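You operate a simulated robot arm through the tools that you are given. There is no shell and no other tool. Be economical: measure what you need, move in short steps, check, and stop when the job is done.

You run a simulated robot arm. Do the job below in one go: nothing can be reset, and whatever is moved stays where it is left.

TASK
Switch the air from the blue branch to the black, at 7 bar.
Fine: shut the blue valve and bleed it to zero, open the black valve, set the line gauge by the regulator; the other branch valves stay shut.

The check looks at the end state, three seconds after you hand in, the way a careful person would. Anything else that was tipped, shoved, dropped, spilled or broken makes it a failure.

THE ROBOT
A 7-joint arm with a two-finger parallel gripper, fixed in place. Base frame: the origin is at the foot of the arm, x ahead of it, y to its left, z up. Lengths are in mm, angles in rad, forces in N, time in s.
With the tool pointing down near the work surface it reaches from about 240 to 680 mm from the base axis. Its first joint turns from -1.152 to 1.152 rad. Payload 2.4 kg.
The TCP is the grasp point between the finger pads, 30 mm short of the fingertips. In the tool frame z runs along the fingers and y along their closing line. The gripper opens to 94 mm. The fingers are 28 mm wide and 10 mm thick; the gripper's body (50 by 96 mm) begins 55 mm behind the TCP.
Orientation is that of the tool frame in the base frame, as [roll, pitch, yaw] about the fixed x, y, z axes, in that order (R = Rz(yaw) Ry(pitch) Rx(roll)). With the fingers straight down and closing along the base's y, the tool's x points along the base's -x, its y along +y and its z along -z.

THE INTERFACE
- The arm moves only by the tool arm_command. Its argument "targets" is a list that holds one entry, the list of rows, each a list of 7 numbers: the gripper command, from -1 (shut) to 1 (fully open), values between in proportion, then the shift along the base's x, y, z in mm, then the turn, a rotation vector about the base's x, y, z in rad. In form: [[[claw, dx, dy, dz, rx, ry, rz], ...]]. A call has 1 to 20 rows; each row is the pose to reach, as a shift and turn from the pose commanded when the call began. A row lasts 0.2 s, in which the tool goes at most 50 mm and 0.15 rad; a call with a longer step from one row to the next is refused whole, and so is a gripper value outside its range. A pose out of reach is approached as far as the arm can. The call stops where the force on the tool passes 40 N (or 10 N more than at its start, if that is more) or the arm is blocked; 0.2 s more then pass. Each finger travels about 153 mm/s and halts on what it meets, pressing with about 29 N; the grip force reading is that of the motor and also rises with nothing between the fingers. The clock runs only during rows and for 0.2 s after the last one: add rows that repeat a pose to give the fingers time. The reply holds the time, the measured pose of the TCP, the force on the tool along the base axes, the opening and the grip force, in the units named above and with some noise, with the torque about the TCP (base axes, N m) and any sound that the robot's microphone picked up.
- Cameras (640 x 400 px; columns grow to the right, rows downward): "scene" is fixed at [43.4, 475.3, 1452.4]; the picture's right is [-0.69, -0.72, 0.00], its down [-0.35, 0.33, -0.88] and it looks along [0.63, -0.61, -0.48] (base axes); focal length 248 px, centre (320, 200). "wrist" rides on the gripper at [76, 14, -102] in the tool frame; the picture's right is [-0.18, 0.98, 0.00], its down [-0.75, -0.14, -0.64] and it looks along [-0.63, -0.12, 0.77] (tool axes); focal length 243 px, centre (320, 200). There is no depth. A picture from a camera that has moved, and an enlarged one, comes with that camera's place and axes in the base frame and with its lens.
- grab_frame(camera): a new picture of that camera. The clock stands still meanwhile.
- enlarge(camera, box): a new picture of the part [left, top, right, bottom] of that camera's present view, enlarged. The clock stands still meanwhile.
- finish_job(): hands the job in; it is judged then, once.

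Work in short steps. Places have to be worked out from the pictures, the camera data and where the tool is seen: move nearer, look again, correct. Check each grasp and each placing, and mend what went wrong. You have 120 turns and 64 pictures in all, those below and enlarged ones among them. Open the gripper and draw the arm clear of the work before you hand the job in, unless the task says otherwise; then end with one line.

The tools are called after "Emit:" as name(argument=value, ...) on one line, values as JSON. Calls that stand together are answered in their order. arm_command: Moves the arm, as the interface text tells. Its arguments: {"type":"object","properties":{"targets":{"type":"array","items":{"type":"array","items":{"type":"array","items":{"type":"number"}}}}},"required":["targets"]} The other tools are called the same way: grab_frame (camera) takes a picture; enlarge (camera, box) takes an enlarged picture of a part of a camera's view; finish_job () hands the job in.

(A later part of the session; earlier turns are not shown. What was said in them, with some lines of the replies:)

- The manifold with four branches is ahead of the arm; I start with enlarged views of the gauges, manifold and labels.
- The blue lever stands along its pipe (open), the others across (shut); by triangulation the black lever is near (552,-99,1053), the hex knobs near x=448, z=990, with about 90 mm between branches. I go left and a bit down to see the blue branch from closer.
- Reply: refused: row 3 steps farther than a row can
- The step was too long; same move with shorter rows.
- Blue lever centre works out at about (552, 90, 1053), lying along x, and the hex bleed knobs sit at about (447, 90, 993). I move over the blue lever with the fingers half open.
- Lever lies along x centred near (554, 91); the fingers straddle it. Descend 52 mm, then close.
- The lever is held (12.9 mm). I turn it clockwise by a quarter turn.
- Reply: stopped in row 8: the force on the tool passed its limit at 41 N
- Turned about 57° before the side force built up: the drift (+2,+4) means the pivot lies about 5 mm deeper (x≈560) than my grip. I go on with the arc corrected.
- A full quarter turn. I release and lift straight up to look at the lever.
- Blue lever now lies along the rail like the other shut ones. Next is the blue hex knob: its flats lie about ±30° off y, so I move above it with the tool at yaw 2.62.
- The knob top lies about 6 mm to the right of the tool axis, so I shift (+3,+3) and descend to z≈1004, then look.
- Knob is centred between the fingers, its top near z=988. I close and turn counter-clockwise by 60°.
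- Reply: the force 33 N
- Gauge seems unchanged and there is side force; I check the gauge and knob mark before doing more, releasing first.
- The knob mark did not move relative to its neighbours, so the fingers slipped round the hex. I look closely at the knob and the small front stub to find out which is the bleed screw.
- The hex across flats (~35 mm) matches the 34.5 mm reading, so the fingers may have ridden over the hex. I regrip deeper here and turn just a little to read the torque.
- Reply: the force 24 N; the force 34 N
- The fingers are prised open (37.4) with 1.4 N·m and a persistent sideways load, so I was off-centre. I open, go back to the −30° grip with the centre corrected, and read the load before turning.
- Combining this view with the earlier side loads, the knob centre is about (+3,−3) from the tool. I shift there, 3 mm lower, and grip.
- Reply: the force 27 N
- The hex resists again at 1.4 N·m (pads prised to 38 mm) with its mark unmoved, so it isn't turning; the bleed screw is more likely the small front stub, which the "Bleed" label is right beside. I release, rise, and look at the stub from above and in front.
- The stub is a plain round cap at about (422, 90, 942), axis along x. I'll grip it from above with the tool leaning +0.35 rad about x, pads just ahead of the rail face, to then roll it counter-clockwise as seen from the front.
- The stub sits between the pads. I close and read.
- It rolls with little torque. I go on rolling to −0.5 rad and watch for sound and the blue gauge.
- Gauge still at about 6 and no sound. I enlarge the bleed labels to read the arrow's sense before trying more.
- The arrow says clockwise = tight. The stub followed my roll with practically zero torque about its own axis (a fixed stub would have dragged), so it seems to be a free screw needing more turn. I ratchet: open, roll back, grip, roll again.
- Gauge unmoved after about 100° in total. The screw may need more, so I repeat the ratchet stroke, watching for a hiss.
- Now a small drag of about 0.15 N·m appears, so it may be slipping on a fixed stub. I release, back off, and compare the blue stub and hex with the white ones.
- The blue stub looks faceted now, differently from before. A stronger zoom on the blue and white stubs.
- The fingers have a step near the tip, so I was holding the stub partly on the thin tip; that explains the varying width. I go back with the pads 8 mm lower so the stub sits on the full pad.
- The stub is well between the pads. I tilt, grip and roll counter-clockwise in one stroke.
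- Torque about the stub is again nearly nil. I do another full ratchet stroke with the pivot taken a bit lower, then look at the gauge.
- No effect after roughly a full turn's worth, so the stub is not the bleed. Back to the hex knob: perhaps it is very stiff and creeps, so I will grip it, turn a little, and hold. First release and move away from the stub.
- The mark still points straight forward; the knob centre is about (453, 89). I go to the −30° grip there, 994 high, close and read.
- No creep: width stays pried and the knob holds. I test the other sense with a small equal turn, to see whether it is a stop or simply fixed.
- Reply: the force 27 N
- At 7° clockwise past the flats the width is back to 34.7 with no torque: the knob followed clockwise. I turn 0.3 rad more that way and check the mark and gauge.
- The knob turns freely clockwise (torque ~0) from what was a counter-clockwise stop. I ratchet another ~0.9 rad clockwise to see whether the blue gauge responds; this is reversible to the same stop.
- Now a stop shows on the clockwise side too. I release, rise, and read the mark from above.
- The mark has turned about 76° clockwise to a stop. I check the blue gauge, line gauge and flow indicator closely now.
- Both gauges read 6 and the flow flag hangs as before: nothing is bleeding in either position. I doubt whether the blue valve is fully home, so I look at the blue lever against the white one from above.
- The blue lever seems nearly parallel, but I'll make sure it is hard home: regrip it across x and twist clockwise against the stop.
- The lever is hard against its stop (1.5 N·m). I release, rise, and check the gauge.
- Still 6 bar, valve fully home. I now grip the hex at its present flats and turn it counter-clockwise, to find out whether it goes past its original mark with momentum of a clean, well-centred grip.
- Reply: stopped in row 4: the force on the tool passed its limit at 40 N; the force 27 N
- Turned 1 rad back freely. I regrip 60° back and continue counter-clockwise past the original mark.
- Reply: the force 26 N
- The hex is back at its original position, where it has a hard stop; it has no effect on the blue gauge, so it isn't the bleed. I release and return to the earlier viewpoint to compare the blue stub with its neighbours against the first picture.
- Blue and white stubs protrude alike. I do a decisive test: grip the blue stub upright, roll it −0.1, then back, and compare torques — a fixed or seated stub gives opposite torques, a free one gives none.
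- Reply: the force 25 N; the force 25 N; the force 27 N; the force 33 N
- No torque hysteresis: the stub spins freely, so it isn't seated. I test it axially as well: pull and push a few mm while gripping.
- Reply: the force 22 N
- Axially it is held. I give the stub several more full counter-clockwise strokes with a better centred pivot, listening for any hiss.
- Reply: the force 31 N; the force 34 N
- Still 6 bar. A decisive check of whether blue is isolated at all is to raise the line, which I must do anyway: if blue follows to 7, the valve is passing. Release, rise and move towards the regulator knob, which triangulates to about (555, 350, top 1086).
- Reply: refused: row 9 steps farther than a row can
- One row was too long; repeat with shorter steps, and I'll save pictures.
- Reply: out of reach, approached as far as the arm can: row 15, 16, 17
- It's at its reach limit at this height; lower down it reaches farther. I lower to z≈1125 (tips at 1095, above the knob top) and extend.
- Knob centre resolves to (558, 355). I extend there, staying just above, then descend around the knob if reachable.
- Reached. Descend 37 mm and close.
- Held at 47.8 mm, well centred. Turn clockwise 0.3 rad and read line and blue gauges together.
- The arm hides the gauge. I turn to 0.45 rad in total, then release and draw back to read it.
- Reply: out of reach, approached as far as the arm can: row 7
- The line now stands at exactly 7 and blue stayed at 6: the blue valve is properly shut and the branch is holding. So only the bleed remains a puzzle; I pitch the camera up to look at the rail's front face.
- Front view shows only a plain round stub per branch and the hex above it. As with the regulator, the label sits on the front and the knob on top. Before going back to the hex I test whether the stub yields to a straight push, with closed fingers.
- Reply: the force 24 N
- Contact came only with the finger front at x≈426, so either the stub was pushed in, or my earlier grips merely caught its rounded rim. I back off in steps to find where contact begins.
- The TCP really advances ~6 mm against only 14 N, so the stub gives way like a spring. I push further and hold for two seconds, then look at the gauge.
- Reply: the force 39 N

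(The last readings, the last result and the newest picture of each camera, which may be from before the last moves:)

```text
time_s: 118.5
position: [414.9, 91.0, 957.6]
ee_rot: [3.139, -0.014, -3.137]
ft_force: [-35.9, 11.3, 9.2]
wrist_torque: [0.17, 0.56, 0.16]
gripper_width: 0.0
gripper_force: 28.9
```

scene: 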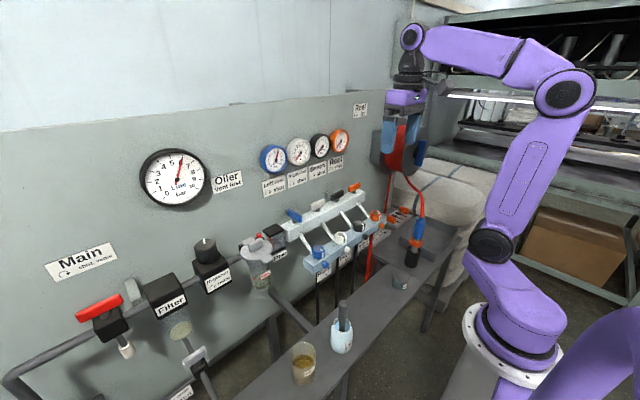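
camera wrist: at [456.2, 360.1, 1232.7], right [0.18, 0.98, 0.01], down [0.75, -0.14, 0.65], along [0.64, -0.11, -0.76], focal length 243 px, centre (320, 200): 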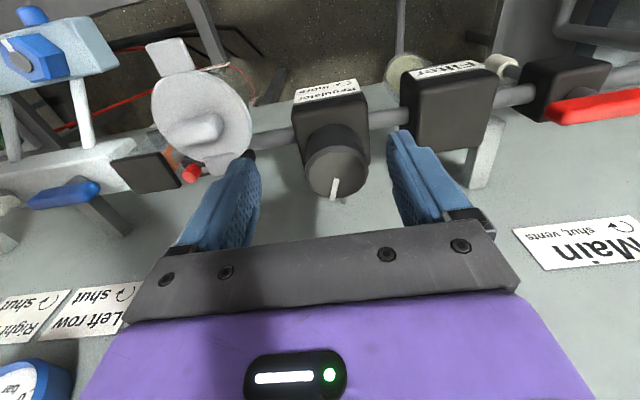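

Roughly linear springiness, so that's just arm flex; the stub front is at x≈421 and it is only ~9 mm long, meaning earlier grips caught little of it. I regrip it deeper (TCP x≈416) and repeat the roll test with small turns.

Emit:
arm_command(targets=[[[-1, -15, 0, 0, 0, 0, 0], [0, -25, -1.5, 0, 0, 0, 0], [0, -25, -1.5, -8, 0, 0, 0], [0, -15, -1.5, -11, 0, 0, 0], [0, -8, -1.5, -11, 0, 0, 0], [0, -5, -1.5, -11, 0, 0, 0], [0, -5, -1.5, -11, 0, 0, 0], [-1, -5, -1.5, -11, 0, 0, 0], [-1, -5, -1.5, -11, 0, 0, 0], [-1, -5, -1.5, -11, 0, 0, 0]]])

Emit:
arm_command(targets=[[[-1, 0, 1, 0, -0.1, 0, 0], [-1, 0, 2, 0, -0.2, 0, 0], [-1, 0, 2, 0, -0.2, 0, 0]]])

Emit:
arm_command(targets=[[[-1, 0, -1, 0, 0.1, 0, 0], [-1, 0, -2, 0, 0.2, 0, 0], [-1, 0, -2, 0, 0.2, 0, 0]]])

```text
time_s: 120.7
position: [414.2, 88.9, 947.1]
ee_rot: [3.135, -0.001, -3.139]
ft_force: [0.1, -4.0, 2.5]
wrist_torque: [-0.05, 0.04, -0.07]
gripper_width: 18.5
gripper_force: 45.1
```

```text
time_s: 121.5
position: [414.5, 92.1, 947.4]
ee_rot: [-2.947, -0.002, -3.14]
ft_force: [0.0, -14.1, 18.4]
wrist_torque: [-0.17, -0.13, -0.18]
gripper_width: 18.2
gripper_force: 44.8
```

```text
time_s: 122.2
position: [416.1, 90.1, 949.3]
ee_rot: [3.135, 0.005, -3.139]
ft_force: [-0.2, -3.0, 8.0]
wrist_torque: [-0.12, -0.12, 0.0]
gripper_width: 17.1
gripper_force: 45.0
stopped in row 3: the force on the tool passed its limit at 43 N (the readings are from after the stop); the commanded pose is now the measured one
```

Now the width reads 18.5 mm, the true diameter: this is the first proper grip on the stub, the earlier ones only slid on its rounded rim. I do a real counter-clockwise stroke from +0.4 rad, reading midway.

Emit:
arm_command(targets=[[[-0.3, 0, 0, 0, 0, 0, 0], [-0.3, 0, 0, 0, 0, 0, 0], [-0.3, 0, -1.2, -0.1, 0.15, 0, 0], [-0.3, 0, -2.4, -0.4, 0.3, 0, 0], [-0.3, 0, -3.1, -0.6, 0.4, 0, 0], [-1, 0, -3.1, -0.6, 0.4, 0, 0], [-1, 0, -3.1, -0.6, 0.4, 0, 0], [-1, 0, -3.1, -0.6, 0.4, 0, 0]]])

Emit:
arm_command(targets=[[[-1, 0, 0.6, 0.2, -0.08, 0, 0], [-1, 0, 1.2, 0.4, -0.16, 0, 0], [-1, 0, 2.3, 0.6, -0.3, 0, 0]]])

Emit:
arm_command(targets=[[[-1, 0, 1.2, 0, -0.15, 0, 0], [-1, 0, 2.4, -0.2, -0.3, 0, 0], [-1, 0, 3.5, -0.5, -0.45, 0, 0], [-1, 0, 4.6, -1, -0.6, 0, 0], [-1, 0, 4.6, -1, -0.6, 0, 0]]])

```text
time_s: 124.0
position: [415.8, 86.7, 950.0]
ee_rot: [2.734, 0.008, 3.142]
ft_force: [0.5, -6.5, 1.0]
wrist_torque: [0.03, 0.01, -0.1]
gripper_width: 17.7
gripper_force: 44.5
```

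```text
time_s: 124.8
position: [415.1, 88.7, 949.5]
ee_rot: [3.036, 0.005, -3.136]
ft_force: [0.5, -8.2, 1.4]
wrist_torque: [0.04, 0.22, 0.01]
gripper_width: 17.7
gripper_force: 45.7
```

```text
time_s: 126.0
position: [415.2, 95.7, 949.0]
ee_rot: [-2.646, 0.002, -3.134]
ft_force: [-0.3, -2.2, 5.4]
wrist_torque: [-0.14, -0.07, -0.1]
gripper_width: 17.9
gripper_force: 45.1
```

Width stays constant while rolling, so it turned with the pads this time. Two more full strokes, then a gauge check.

Emit:
arm_command(targets=[[[-0.3, 0, 0, 0, 0, 0, 0], [-0.3, 0, 0, 0, 0, 0, 0], [-0.3, 0, -1.5, 0.7, 0.15, 0, 0], [-0.3, 0, -3.1, 1.1, 0.3, 0, 0], [-0.3, 0, -4.7, 1.3, 0.45, 0, 0], [-0.3, 0, -6.4, 1.3, 0.6, 0, 0], [-0.3, 0, -8, 1, 0.75, 0, 0], [-0.3, 0, -9.6, 0.5, 0.9, 0, 0], [-1, 0, -9.6, 0.5, 0.9, 0, 0], [-1, 0, -9.6, 0.5, 0.9, 0, 0], [-1, 0, -8, 1, 0.75, 0, 0], [-1, 0, -6.4, 1.3, 0.6, 0, 0], [-1, 0, -4.7, 1.3, 0.45, 0, 0], [-1, 0, -3.1, 1.1, 0.3, 0, 0], [-1, 0, -1.5, 0.7, 0.15, 0, 0], [-1, 0, 0, 0, 0, 0, 0], [-1, 0, 0, 0, 0, 0, 0]]])

Emit:
arm_command(targets=[[[-0.3, 0, 0, 0, 0, 0, 0], [-0.3, 0, 0, 0, 0, 0, 0], [-0.3, 0, -1.5, 0.7, 0.15, 0, 0], [-0.3, 0, -3.1, 1.1, 0.3, 0, 0], [-0.3, 0, -4.7, 1.3, 0.45, 0, 0], [-0.3, 0, -6.4, 1.3, 0.6, 0, 0], [-0.3, 0, -8, 1, 0.75, 0, 0], [-0.3, 0, -9.6, 0.5, 0.9, 0, 0], [-1, 0, -9.6, 0.5, 0.9, 0, 0], [-1, 0, -9.6, 0.5, 0.9, 0, 0], [-1, 0, -8, 1, 0.75, 0, 0], [-1, 0, -6.4, 1.3, 0.6, 0, 0], [-1, 0, -4.7, 1.3, 0.45, 0, 0], [-1, 0, -3.1, 1.1, 0.3, 0, 0], [-1, 0, -1.5, 0.7, 0.15, 0, 0], [-1, 0, 0, 0, 0, 0, 0], [-1, 0, 0, 0, 0, 0, 0]]])

Emit:
enlarge(camera="scene", box=[240, 130, 360, 270])

```text
time_s: 129.6
position: [415.1, 94.6, 947.3]
ee_rot: [-2.647, 0.005, -3.134]
ft_force: [2.8, 4.5, 8.7]
wrist_torque: [-0.08, -0.38, 0.11]
gripper_width: 17.9
gripper_force: 44.5
```

```text
time_s: 133.2
position: [413.9, 94.0, 949.1]
ee_rot: [-2.645, 0.001, -3.135]
ft_force: [-0.4, 8.4, -5.1]
wrist_torque: [0.01, -0.15, 0.12]
gripper_width: 17.8
gripper_force: 45.0
```

```text
2.86 times, centred on (300, 200) of scene
camera zoom: at [43.4, 475.5, 1452.4], right [-0.69, -0.72, 0.0], down [-0.35, 0.33, -0.88], along [0.63, -0.61, -0.48], focal length 710 px, centre (377, 200)
```

zoom: 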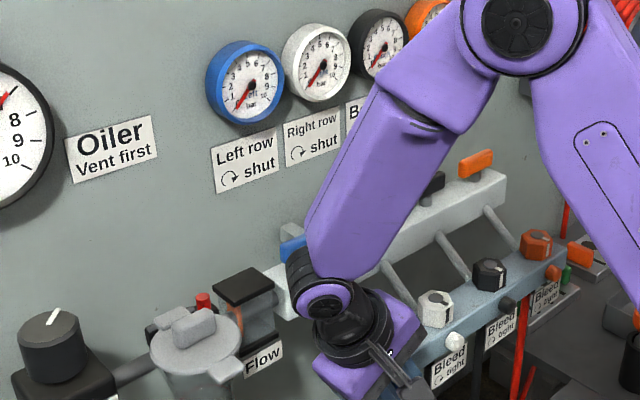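

The blue gauge has dropped to 0: the stub is the bleed screw. I now tighten it again clockwise with the same deep grip, stroke by stroke until it resists.

Emit:
arm_command(targets=[[[-1, 1, -1.5, 0.7, 0.15, 0, 0], [-1, 1, -3.1, 1.1, 0.3, 0, 0], [-1, 1, -4.7, 1.3, 0.45, 0, 0], [-1, 1, -6.4, 1.3, 0.6, 0, 0], [-1, 1, -8, 1, 0.75, 0, 0], [-1, 1, -9.6, 0.5, 0.9, 0, 0], [-0.3, 1, -9.6, 0.5, 0.9, 0, 0], [-0.3, 1, -9.6, 0.5, 0.9, 0, 0], [-0.3, 1, -8, 1, 0.75, 0, 0], [-0.3, 1, -6.4, 1.3, 0.6, 0, 0], [-0.3, 1, -4.7, 1.3, 0.45, 0, 0], [-0.3, 1, -3.1, 1.1, 0.3, 0, 0], [-0.3, 1, -1.5, 0.7, 0.15, 0, 0], [-0.3, 1, 0, 0, 0, 0, 0], [-1, 1, 0, 0, 0, 0, 0], [-1, 1, 0, 0, 0, 0, 0], [-1, 1, 0, 0, 0, 0, 0]]])

Emit:
arm_command(targets=[[[-1, 0, -1.5, 0.7, 0.15, 0, 0], [-1, 0, -3.1, 1.1, 0.3, 0, 0], [-1, 0, -4.7, 1.3, 0.45, 0, 0], [-1, 0, -6.4, 1.3, 0.6, 0, 0], [-1, 0, -8, 1, 0.75, 0, 0], [-1, 0, -9.6, 0.5, 0.9, 0, 0]]])

Emit:
arm_command(targets=[[[-0.3, 0, 0, 0, 0, 0, 0], [-0.3, 0, 0, 0, 0, 0, 0], [-0.3, 0, 1.6, 0.5, -0.15, 0, 0], [-0.3, 0, 3.2, 0.8, -0.3, 0, 0], [-0.3, 0, 4.9, 0.8, -0.45, 0, 0], [-0.3, 0, 6.5, 0.6, -0.6, 0, 0], [-0.3, 0, 8.1, 0.2, -0.75, 0, 0], [-0.3, 0, 9.6, -0.5, -0.9, 0, 0], [-1, 0, 9.6, -0.5, -0.9, 0, 0], [-1, 0, 9.6, -0.5, -0.9, 0, 0], [-1, 0, 8.1, 0.2, -0.75, 0, 0], [-1, 0, 6.5, 0.6, -0.6, 0, 0], [-1, 0, 4.9, 0.8, -0.45, 0, 0], [-1, 0, 3.2, 0.8, -0.3, 0, 0], [-1, 0, 1.6, 0.5, -0.15, 0, 0], [-1, 0, 0, 0, 0, 0, 0]]])

```text
time_s: 136.8
position: [416.3, 94.7, 947.9]
ee_rot: [-2.648, 0.002, -3.136]
ft_force: [0.6, -2.4, 7.5]
wrist_torque: [-0.08, -0.09, -0.05]
gripper_width: 18.1
gripper_force: 45.2
```

```text
time_s: 138.2
position: [414.8, 86.4, 948.4]
ee_rot: [2.733, 0.007, -3.14]
ft_force: [1.5, 12.0, 17.6]
wrist_torque: [0.04, 0.07, 0.19]
gripper_width: 17.9
gripper_force: 45.4
```

```text
time_s: 141.6
position: [414.6, 85.2, 948.0]
ee_rot: [2.733, 0.006, -3.138]
ft_force: [1.6, 19.7, 20.7]
wrist_torque: [0.12, -0.02, 0.23]
gripper_width: 18.0
gripper_force: 45.4
```

Resistance is building (about −0.17 N·m). One more clockwise stroke to make sure it is seated.

Emit:
arm_command(targets=[[[-0.3, 0, 1.5, 0, 0, 0, 0], [-0.3, 0, 1.5, 0, 0, 0, 0], [-0.3, 0, 2.6, 0.5, -0.15, 0, 0], [-0.3, 0, 4.2, 0.8, -0.3, 0, 0], [-0.3, 0, 5.9, 0.8, -0.45, 0, 0], [-0.3, 0, 7.5, 0.6, -0.6, 0, 0], [-0.3, 0, 9.1, 0.2, -0.75, 0, 0], [-0.3, 0, 10.6, -0.5, -0.9, 0, 0], [-1, 0, 10.6, -0.5, -0.9, 0, 0], [-1, 0, 10.6, -0.5, -0.9, 0, 0], [-1, 0, 9.1, 0.2, -0.75, 0, 0], [-1, 0, 7.5, 0.6, -0.6, 0, 0], [-1, 0, 5.9, 0.8, -0.45, 0, 0], [-1, 0, 4.2, 0.8, -0.3, 0, 0], [-1, 0, 2.6, 0.5, -0.15, 0, 0], [-1, 0, 1.5, 0, 0, 0, 0]]])

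Emit:
arm_command(targets=[[[-0.3, 0, 0, 0, 0, 0, 0], [-0.3, 0, 0, 0, 0, 0, 0], [-0.3, 0, 1.6, 0.5, -0.15, 0, 0], [-0.3, 0, 3.2, 0.8, -0.3, 0, 0], [-0.3, 0, 4.9, 0.8, -0.45, 0, 0], [-0.3, 0, 6.5, 0.6, -0.6, 0, 0], [-0.3, 0, 8.1, 0.2, -0.75, 0, 0], [-0.3, 0, 9.6, -0.5, -0.9, 0, 0], [-1, 0, 9.6, -0.5, -0.9, 0, 0], [-1, 0, 9.6, -0.5, -0.9, 0, 0], [-1, 0, 8.1, 0.2, -0.75, 0, 0], [-1, 0, 6.5, 0.6, -0.6, 0, 0], [-1, 0, 4.9, 0.8, -0.45, 0, 0], [-1, 0, 3.2, 0.8, -0.3, 0, 0], [-1, 0, 1.6, 0.5, -0.15, 0, 0], [-1, 0, 0, 0, 0, 0, 0]]])

```text
time_s: 145.0
position: [416.4, 85.4, 948.2]
ee_rot: [2.734, 0.006, -3.14]
ft_force: [1.7, 7.4, 14.6]
wrist_torque: [0.01, 0.17, 0.18]
gripper_width: 18.0
gripper_force: 45.0
```

```text
time_s: 148.4
position: [416.7, 85.6, 948.3]
ee_rot: [2.732, 0.011, -3.141]
ft_force: [-0.5, -7.8, 24.6]
wrist_torque: [-0.08, 0.08, 0.02]
gripper_width: 18.0
gripper_force: 45.0
```

Five clockwise strokes against 2.7 rad of opening: it is tight. Now release, back out and travel above the black lever, turned so the fingers close along x.

Emit:
arm_command(targets=[[[0.1, 0, 0, 0, 0, 0, 0], [0.1, 0, 0, 0, 0, 0, 0], [0.1, -20, 1, 5, -0.1, 0, 0], [0.1, -40, 3, 25, -0.25, 0, 0], [0.1, -40, 5, 60, -0.4, 0, 0], [0.1, -40, 5, 105, -0.41, 0, 0], [0.1, -40, 5, 150, -0.41, 0, 0], [0.1, -30, -15, 190, -0.41, 0, 0], [0.1, -10, -50, 215, -0.41, 0, 0], [0.1, 15, -90, 220, -0.41, 0, 0], [0.1, 40, -130, 220, -0.41, 0, 0], [0.1, 75, -160, 220, -0.41, 0, 0], [0.1, 110, -184, 220, -0.41, 0, 0], [0.1, 141, -184, 205, -0.41, 0, 0], [0.1, 141, -184, 190, -0.41, 0, 0]]])

Emit:
arm_command(targets=[[[0, 0, 0, 0, 0, 0, -0.14], [0, 0, 0, 0, 0, 0, -0.28], [0, 0, 0, 0, 0, 0, -0.42], [0, 0, 0, 0, 0, 0, -0.56], [0, 0, 0, 0, 0, 0, -0.7], [0, 0, 0, 0, 0, 0, -0.84], [0, 0, 0, 0, 0, 0, -0.98], [0, 0, 0, 0, 0, 0, -1.12], [0, 0, 0, 0, 0, 0, -1.26], [0, 0, 0, 0, 0, 0, -1.4], [0, 0, 0, 0, 0, 0, -1.5], [0, 0, 0, 0, 0, 0, -1.57], [0, 0, 0, 0, 0, 0, -1.57]]])

Emit:
grab_frame(camera="wrist")

```text
time_s: 151.6
position: [559.6, -99.3, 1140.0]
ee_rot: [-3.139, 0.004, -3.137]
ft_force: [-0.5, -1.2, -0.3]
wrist_torque: [0.01, 0.0, -0.01]
gripper_width: 51.5
gripper_force: 0.1
```

```text
time_s: 154.4
position: [557.3, -98.5, 1138.5]
ee_rot: [-3.138, 0.005, 1.575]
ft_force: [-0.3, -0.3, -0.6]
wrist_torque: [-0.02, -0.03, -0.01]
gripper_width: 47.1
gripper_force: 0.1
```

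```text
4 pictures are left
camera wrist: at [570.3, -21.1, 1241.8], right [0.98, -0.18, 0.0], down [-0.14, -0.75, 0.65], along [-0.12, -0.64, -0.76], focal length 243 px, centre (320, 200)
```

wrist: 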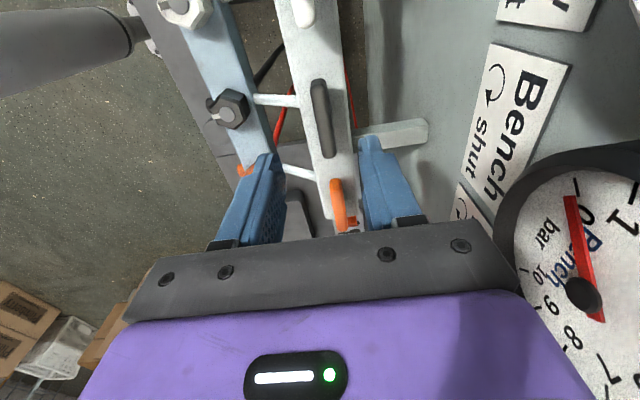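

The black lever lies between the fingers, centred at about (558, −98). I descend to 1070 and grip.

Emit:
arm_command(targets=[[[0, 0, 0, -25, 0, 0, 0], [0, 0, 0, -50, 0, 0, 0], [0, 0, 0, -68, 0, 0, 0], [0, 0, 0, -68, 0, 0, 0], [-1, 0, 0, -68, 0, 0, 0], [-1, 0, 0, -68, 0, 0, 0]]])

Emit:
arm_command(targets=[[[-1, 0, 0, 0, 0, 0, 0.12], [-1, 0, 0, 0, 0, 0, 0.24], [-1, 0, 0, 0, 0, 0, 0.36], [-1, 0, 0, 0, 0, 0, 0.36]]])

```text
time_s: 155.8
position: [560.0, -98.7, 1070.1]
ee_rot: [3.137, 0.007, 1.577]
ft_force: [29.9, -1.8, -10.4]
wrist_torque: [0.08, 0.11, 0.03]
gripper_width: 12.8
gripper_force: 45.2
```

```text
time_s: 156.8
position: [558.5, -98.7, 1070.6]
ee_rot: [3.138, 0.009, 1.937]
ft_force: [28.7, -7.4, -3.9]
wrist_torque: [0.78, 0.12, 0.07]
gripper_width: 12.8
gripper_force: 45.0
```

The lever turns; there's a +29 N pull in x, so the pivot is a few mm deeper. I add +4 mm in x and go on to the quarter turn.

Emit:
arm_command(targets=[[[-1, 2, 0, 0, 0, 0, 0], [-1, 4, 0, 0, 0, 0, 0.1], [-1, 4, 0, 0, 0, 0, 0.22], [-1, 4, 0, 0, 0, 0, 0.34], [-1, 4, 0, 0, 0, 0, 0.34]]])

```text
time_s: 158.0
position: [559.5, -99.4, 1070.7]
ee_rot: [-3.134, 0.002, 2.275]
ft_force: [-16.4, -4.6, 1.9]
wrist_torque: [-0.12, -0.51, -0.02]
gripper_width: 12.5
gripper_force: 44.9
```

Slightly overdone; I take back 1.5 mm and continue to the end of the quarter turn.

Emit:
arm_command(targets=[[[-1, -1.5, 0, 0, 0, 0, 0.1], [-1, -1.5, 0, 0, 0, 0, 0.22], [-1, -1.5, 0, 0, 0, 0, 0.34], [-1, -1.5, 0, 0, 0, 0, 0.44], [-1, -1.5, 0, 0, 0, 0, 0.44]]])

Emit:
arm_command(targets=[[[-1, 0, 0, 0, 0, 0, 0.1], [-1, 0, 0, 0, 0, 0, 0.2], [-1, 0, 0, 0, 0, 0, 0.32], [-1, 0, 0, 0, 0, 0, 0.43], [-1, 0, 0, 0, 0, 0, 0.43]]])

```text
time_s: 159.2
position: [559.0, -99.5, 1070.8]
ee_rot: [-3.135, 0.002, 2.716]
ft_force: [-12.6, -12.1, 0.0]
wrist_torque: [0.65, 1.1, -0.04]
gripper_width: 13.0
gripper_force: 44.9
```

```text
time_s: 160.4
position: [558.5, -100.3, 1070.4]
ee_rot: [-3.135, 0.004, -3.137]
ft_force: [-14.8, -17.7, 12.9]
wrist_torque: [0.17, 1.66, -0.21]
gripper_width: 12.8
gripper_force: 45.4
```

At the quarter turn with a hint of the stop. A small extra nudge to seat it, then release, lift and draw back out of the gauges' view.

Emit:
arm_command(targets=[[[-1, -1, 1.5, 0, 0, 0, 0.04], [-1, -1, 1.5, 0, 0, 0, 0.04]]])

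Emit:
arm_command(targets=[[[-1, 0, 0, 0, 0, 0, -0.03], [-0.1, 0, 0, 0, 0, 0, -0.03], [-0.1, 0, 0, 0, 0, 0, -0.03], [-0.1, 0, 0, 30, 0, 0, -0.03], [-0.1, 0, 0, 70, 0, 0, -0.03], [-0.1, -40, 0, 95, 0, 0, -0.03], [0.2, -85, 0, 110, 0, 0, -0.03], [0.4, -130, 0, 120, 0, 0, -0.03], [0.4, -175, 0, 120, 0, 0, -0.03], [0.4, -210, -20, 120, 0, 0, -0.03], [0.4, -210, -60, 120, 0, 0, -0.03], [0.4, -210, -60, 120, 0, 0, -0.03]]])

Emit:
enlarge(camera="scene", box=[140, 110, 380, 260])

```text
time_s: 161.0
position: [557.8, -99.9, 1069.1]
ee_rot: [-3.137, 0.006, -3.102]
ft_force: [-6.0, -19.5, 3.2]
wrist_torque: [0.26, 0.23, -1.44]
gripper_width: 13.0
gripper_force: 45.0
```

```text
time_s: 163.6
position: [348.9, -155.1, 1190.8]
ee_rot: [-3.138, 0.005, -3.128]
ft_force: [-0.3, 0.2, 0.1]
wrist_torque: [0.01, 0.02, 0.01]
gripper_width: 65.8
gripper_force: 0.0
```

```text
2.67 times, centred on (260, 185) of scene
camera zoom: at [43.4, 475.2, 1452.4], right [-0.69, -0.72, 0.0], down [-0.35, 0.33, -0.88], along [0.63, -0.61, -0.48], focal length 662 px, centre (480, 240)
```

zoom: 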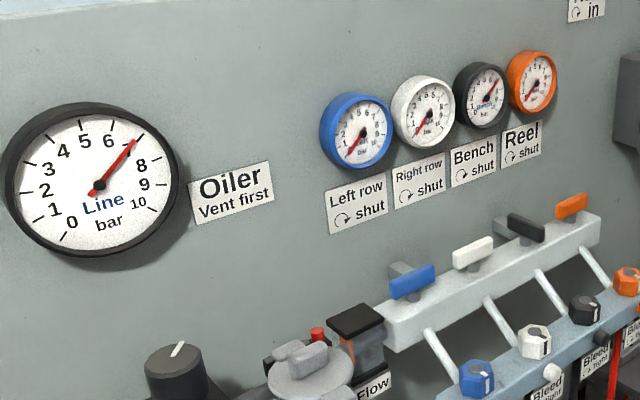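

Line about 7, black follows, blue, white and orange at 0; black lever lies along its pipe. A close final look at both gauges after a short wait.

Emit:
arm_command(targets=[[[0.4, 0, 0, 20, 0, 0, 0], [0.4, 0, 0, 40, 0, 0, 0], [0.4, 0, 0, 40, 0, 0, 0], [0.4, 0, 0, 40, 0, 0, 0], [0.4, 0, 0, 40, 0, 0, 0], [0.4, 0, 0, 40, 0, 0, 0], [0.4, 0, 0, 40, 0, 0, 0], [0.4, 0, 0, 40, 0, 0, 0]]])

Emit:
enlarge(camera="scene", box=[135, 145, 215, 210])

Emit:
enlarge(camera="scene", box=[255, 125, 375, 215])

```text
time_s: 165.4
position: [349.5, -156.6, 1231.7]
ee_rot: [-3.138, 0.005, -3.127]
ft_force: [0.5, 0.4, -0.1]
wrist_torque: [0.0, -0.02, 0.0]
gripper_width: 65.8
gripper_force: 0.0
```

```text
6.15 times, centred on (175, 178) of scene
camera zoom: at [43.4, 475.3, 1452.4], right [-0.69, -0.72, 0.0], down [-0.35, 0.33, -0.88], along [0.63, -0.61, -0.48], focal length 1528 px, centre (1212, 338)
```

zoom: 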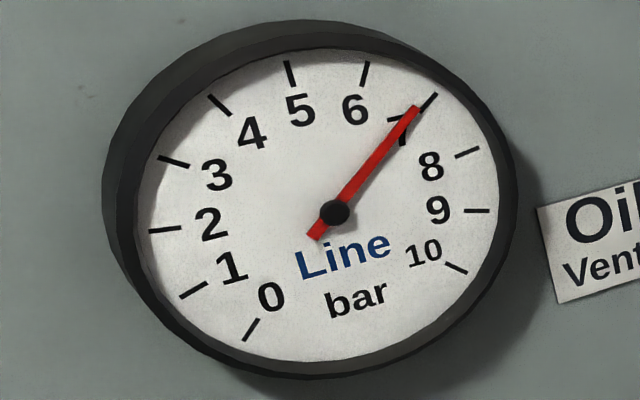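

```text
4.44 times, centred on (315, 170) of scene
camera zoom: at [43.4, 475.3, 1452.4], right [-0.69, -0.72, 0.0], down [-0.35, 0.33, -0.88], along [0.63, -0.61, -0.48], focal length 1104 px, centre (342, 333)
```

zoom: 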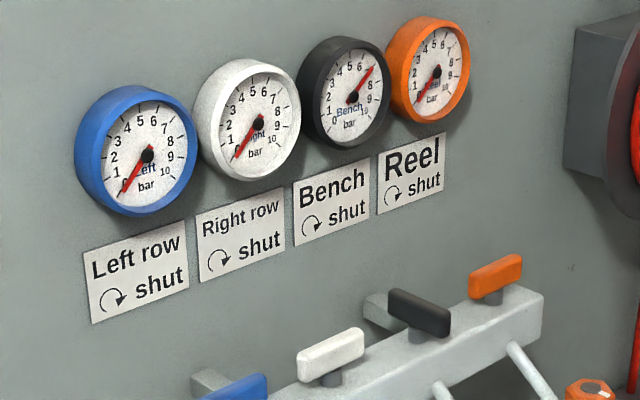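

Line and black gauges read 7.0, blue reads 0, white and orange are shut at 0, and the gripper is open with the arm clear. I hand in the job.

Emit:
finish_job()

```text
The job is handed in.
```

The air is switched: the blue valve is shut, its branch is bled to 0 and its bleed screw is turned tight again, the black valve is open, and the line and black gauges both read 7 bar. While looking for the bleed I also turned the blue hex knob, then set it back to its original mark.
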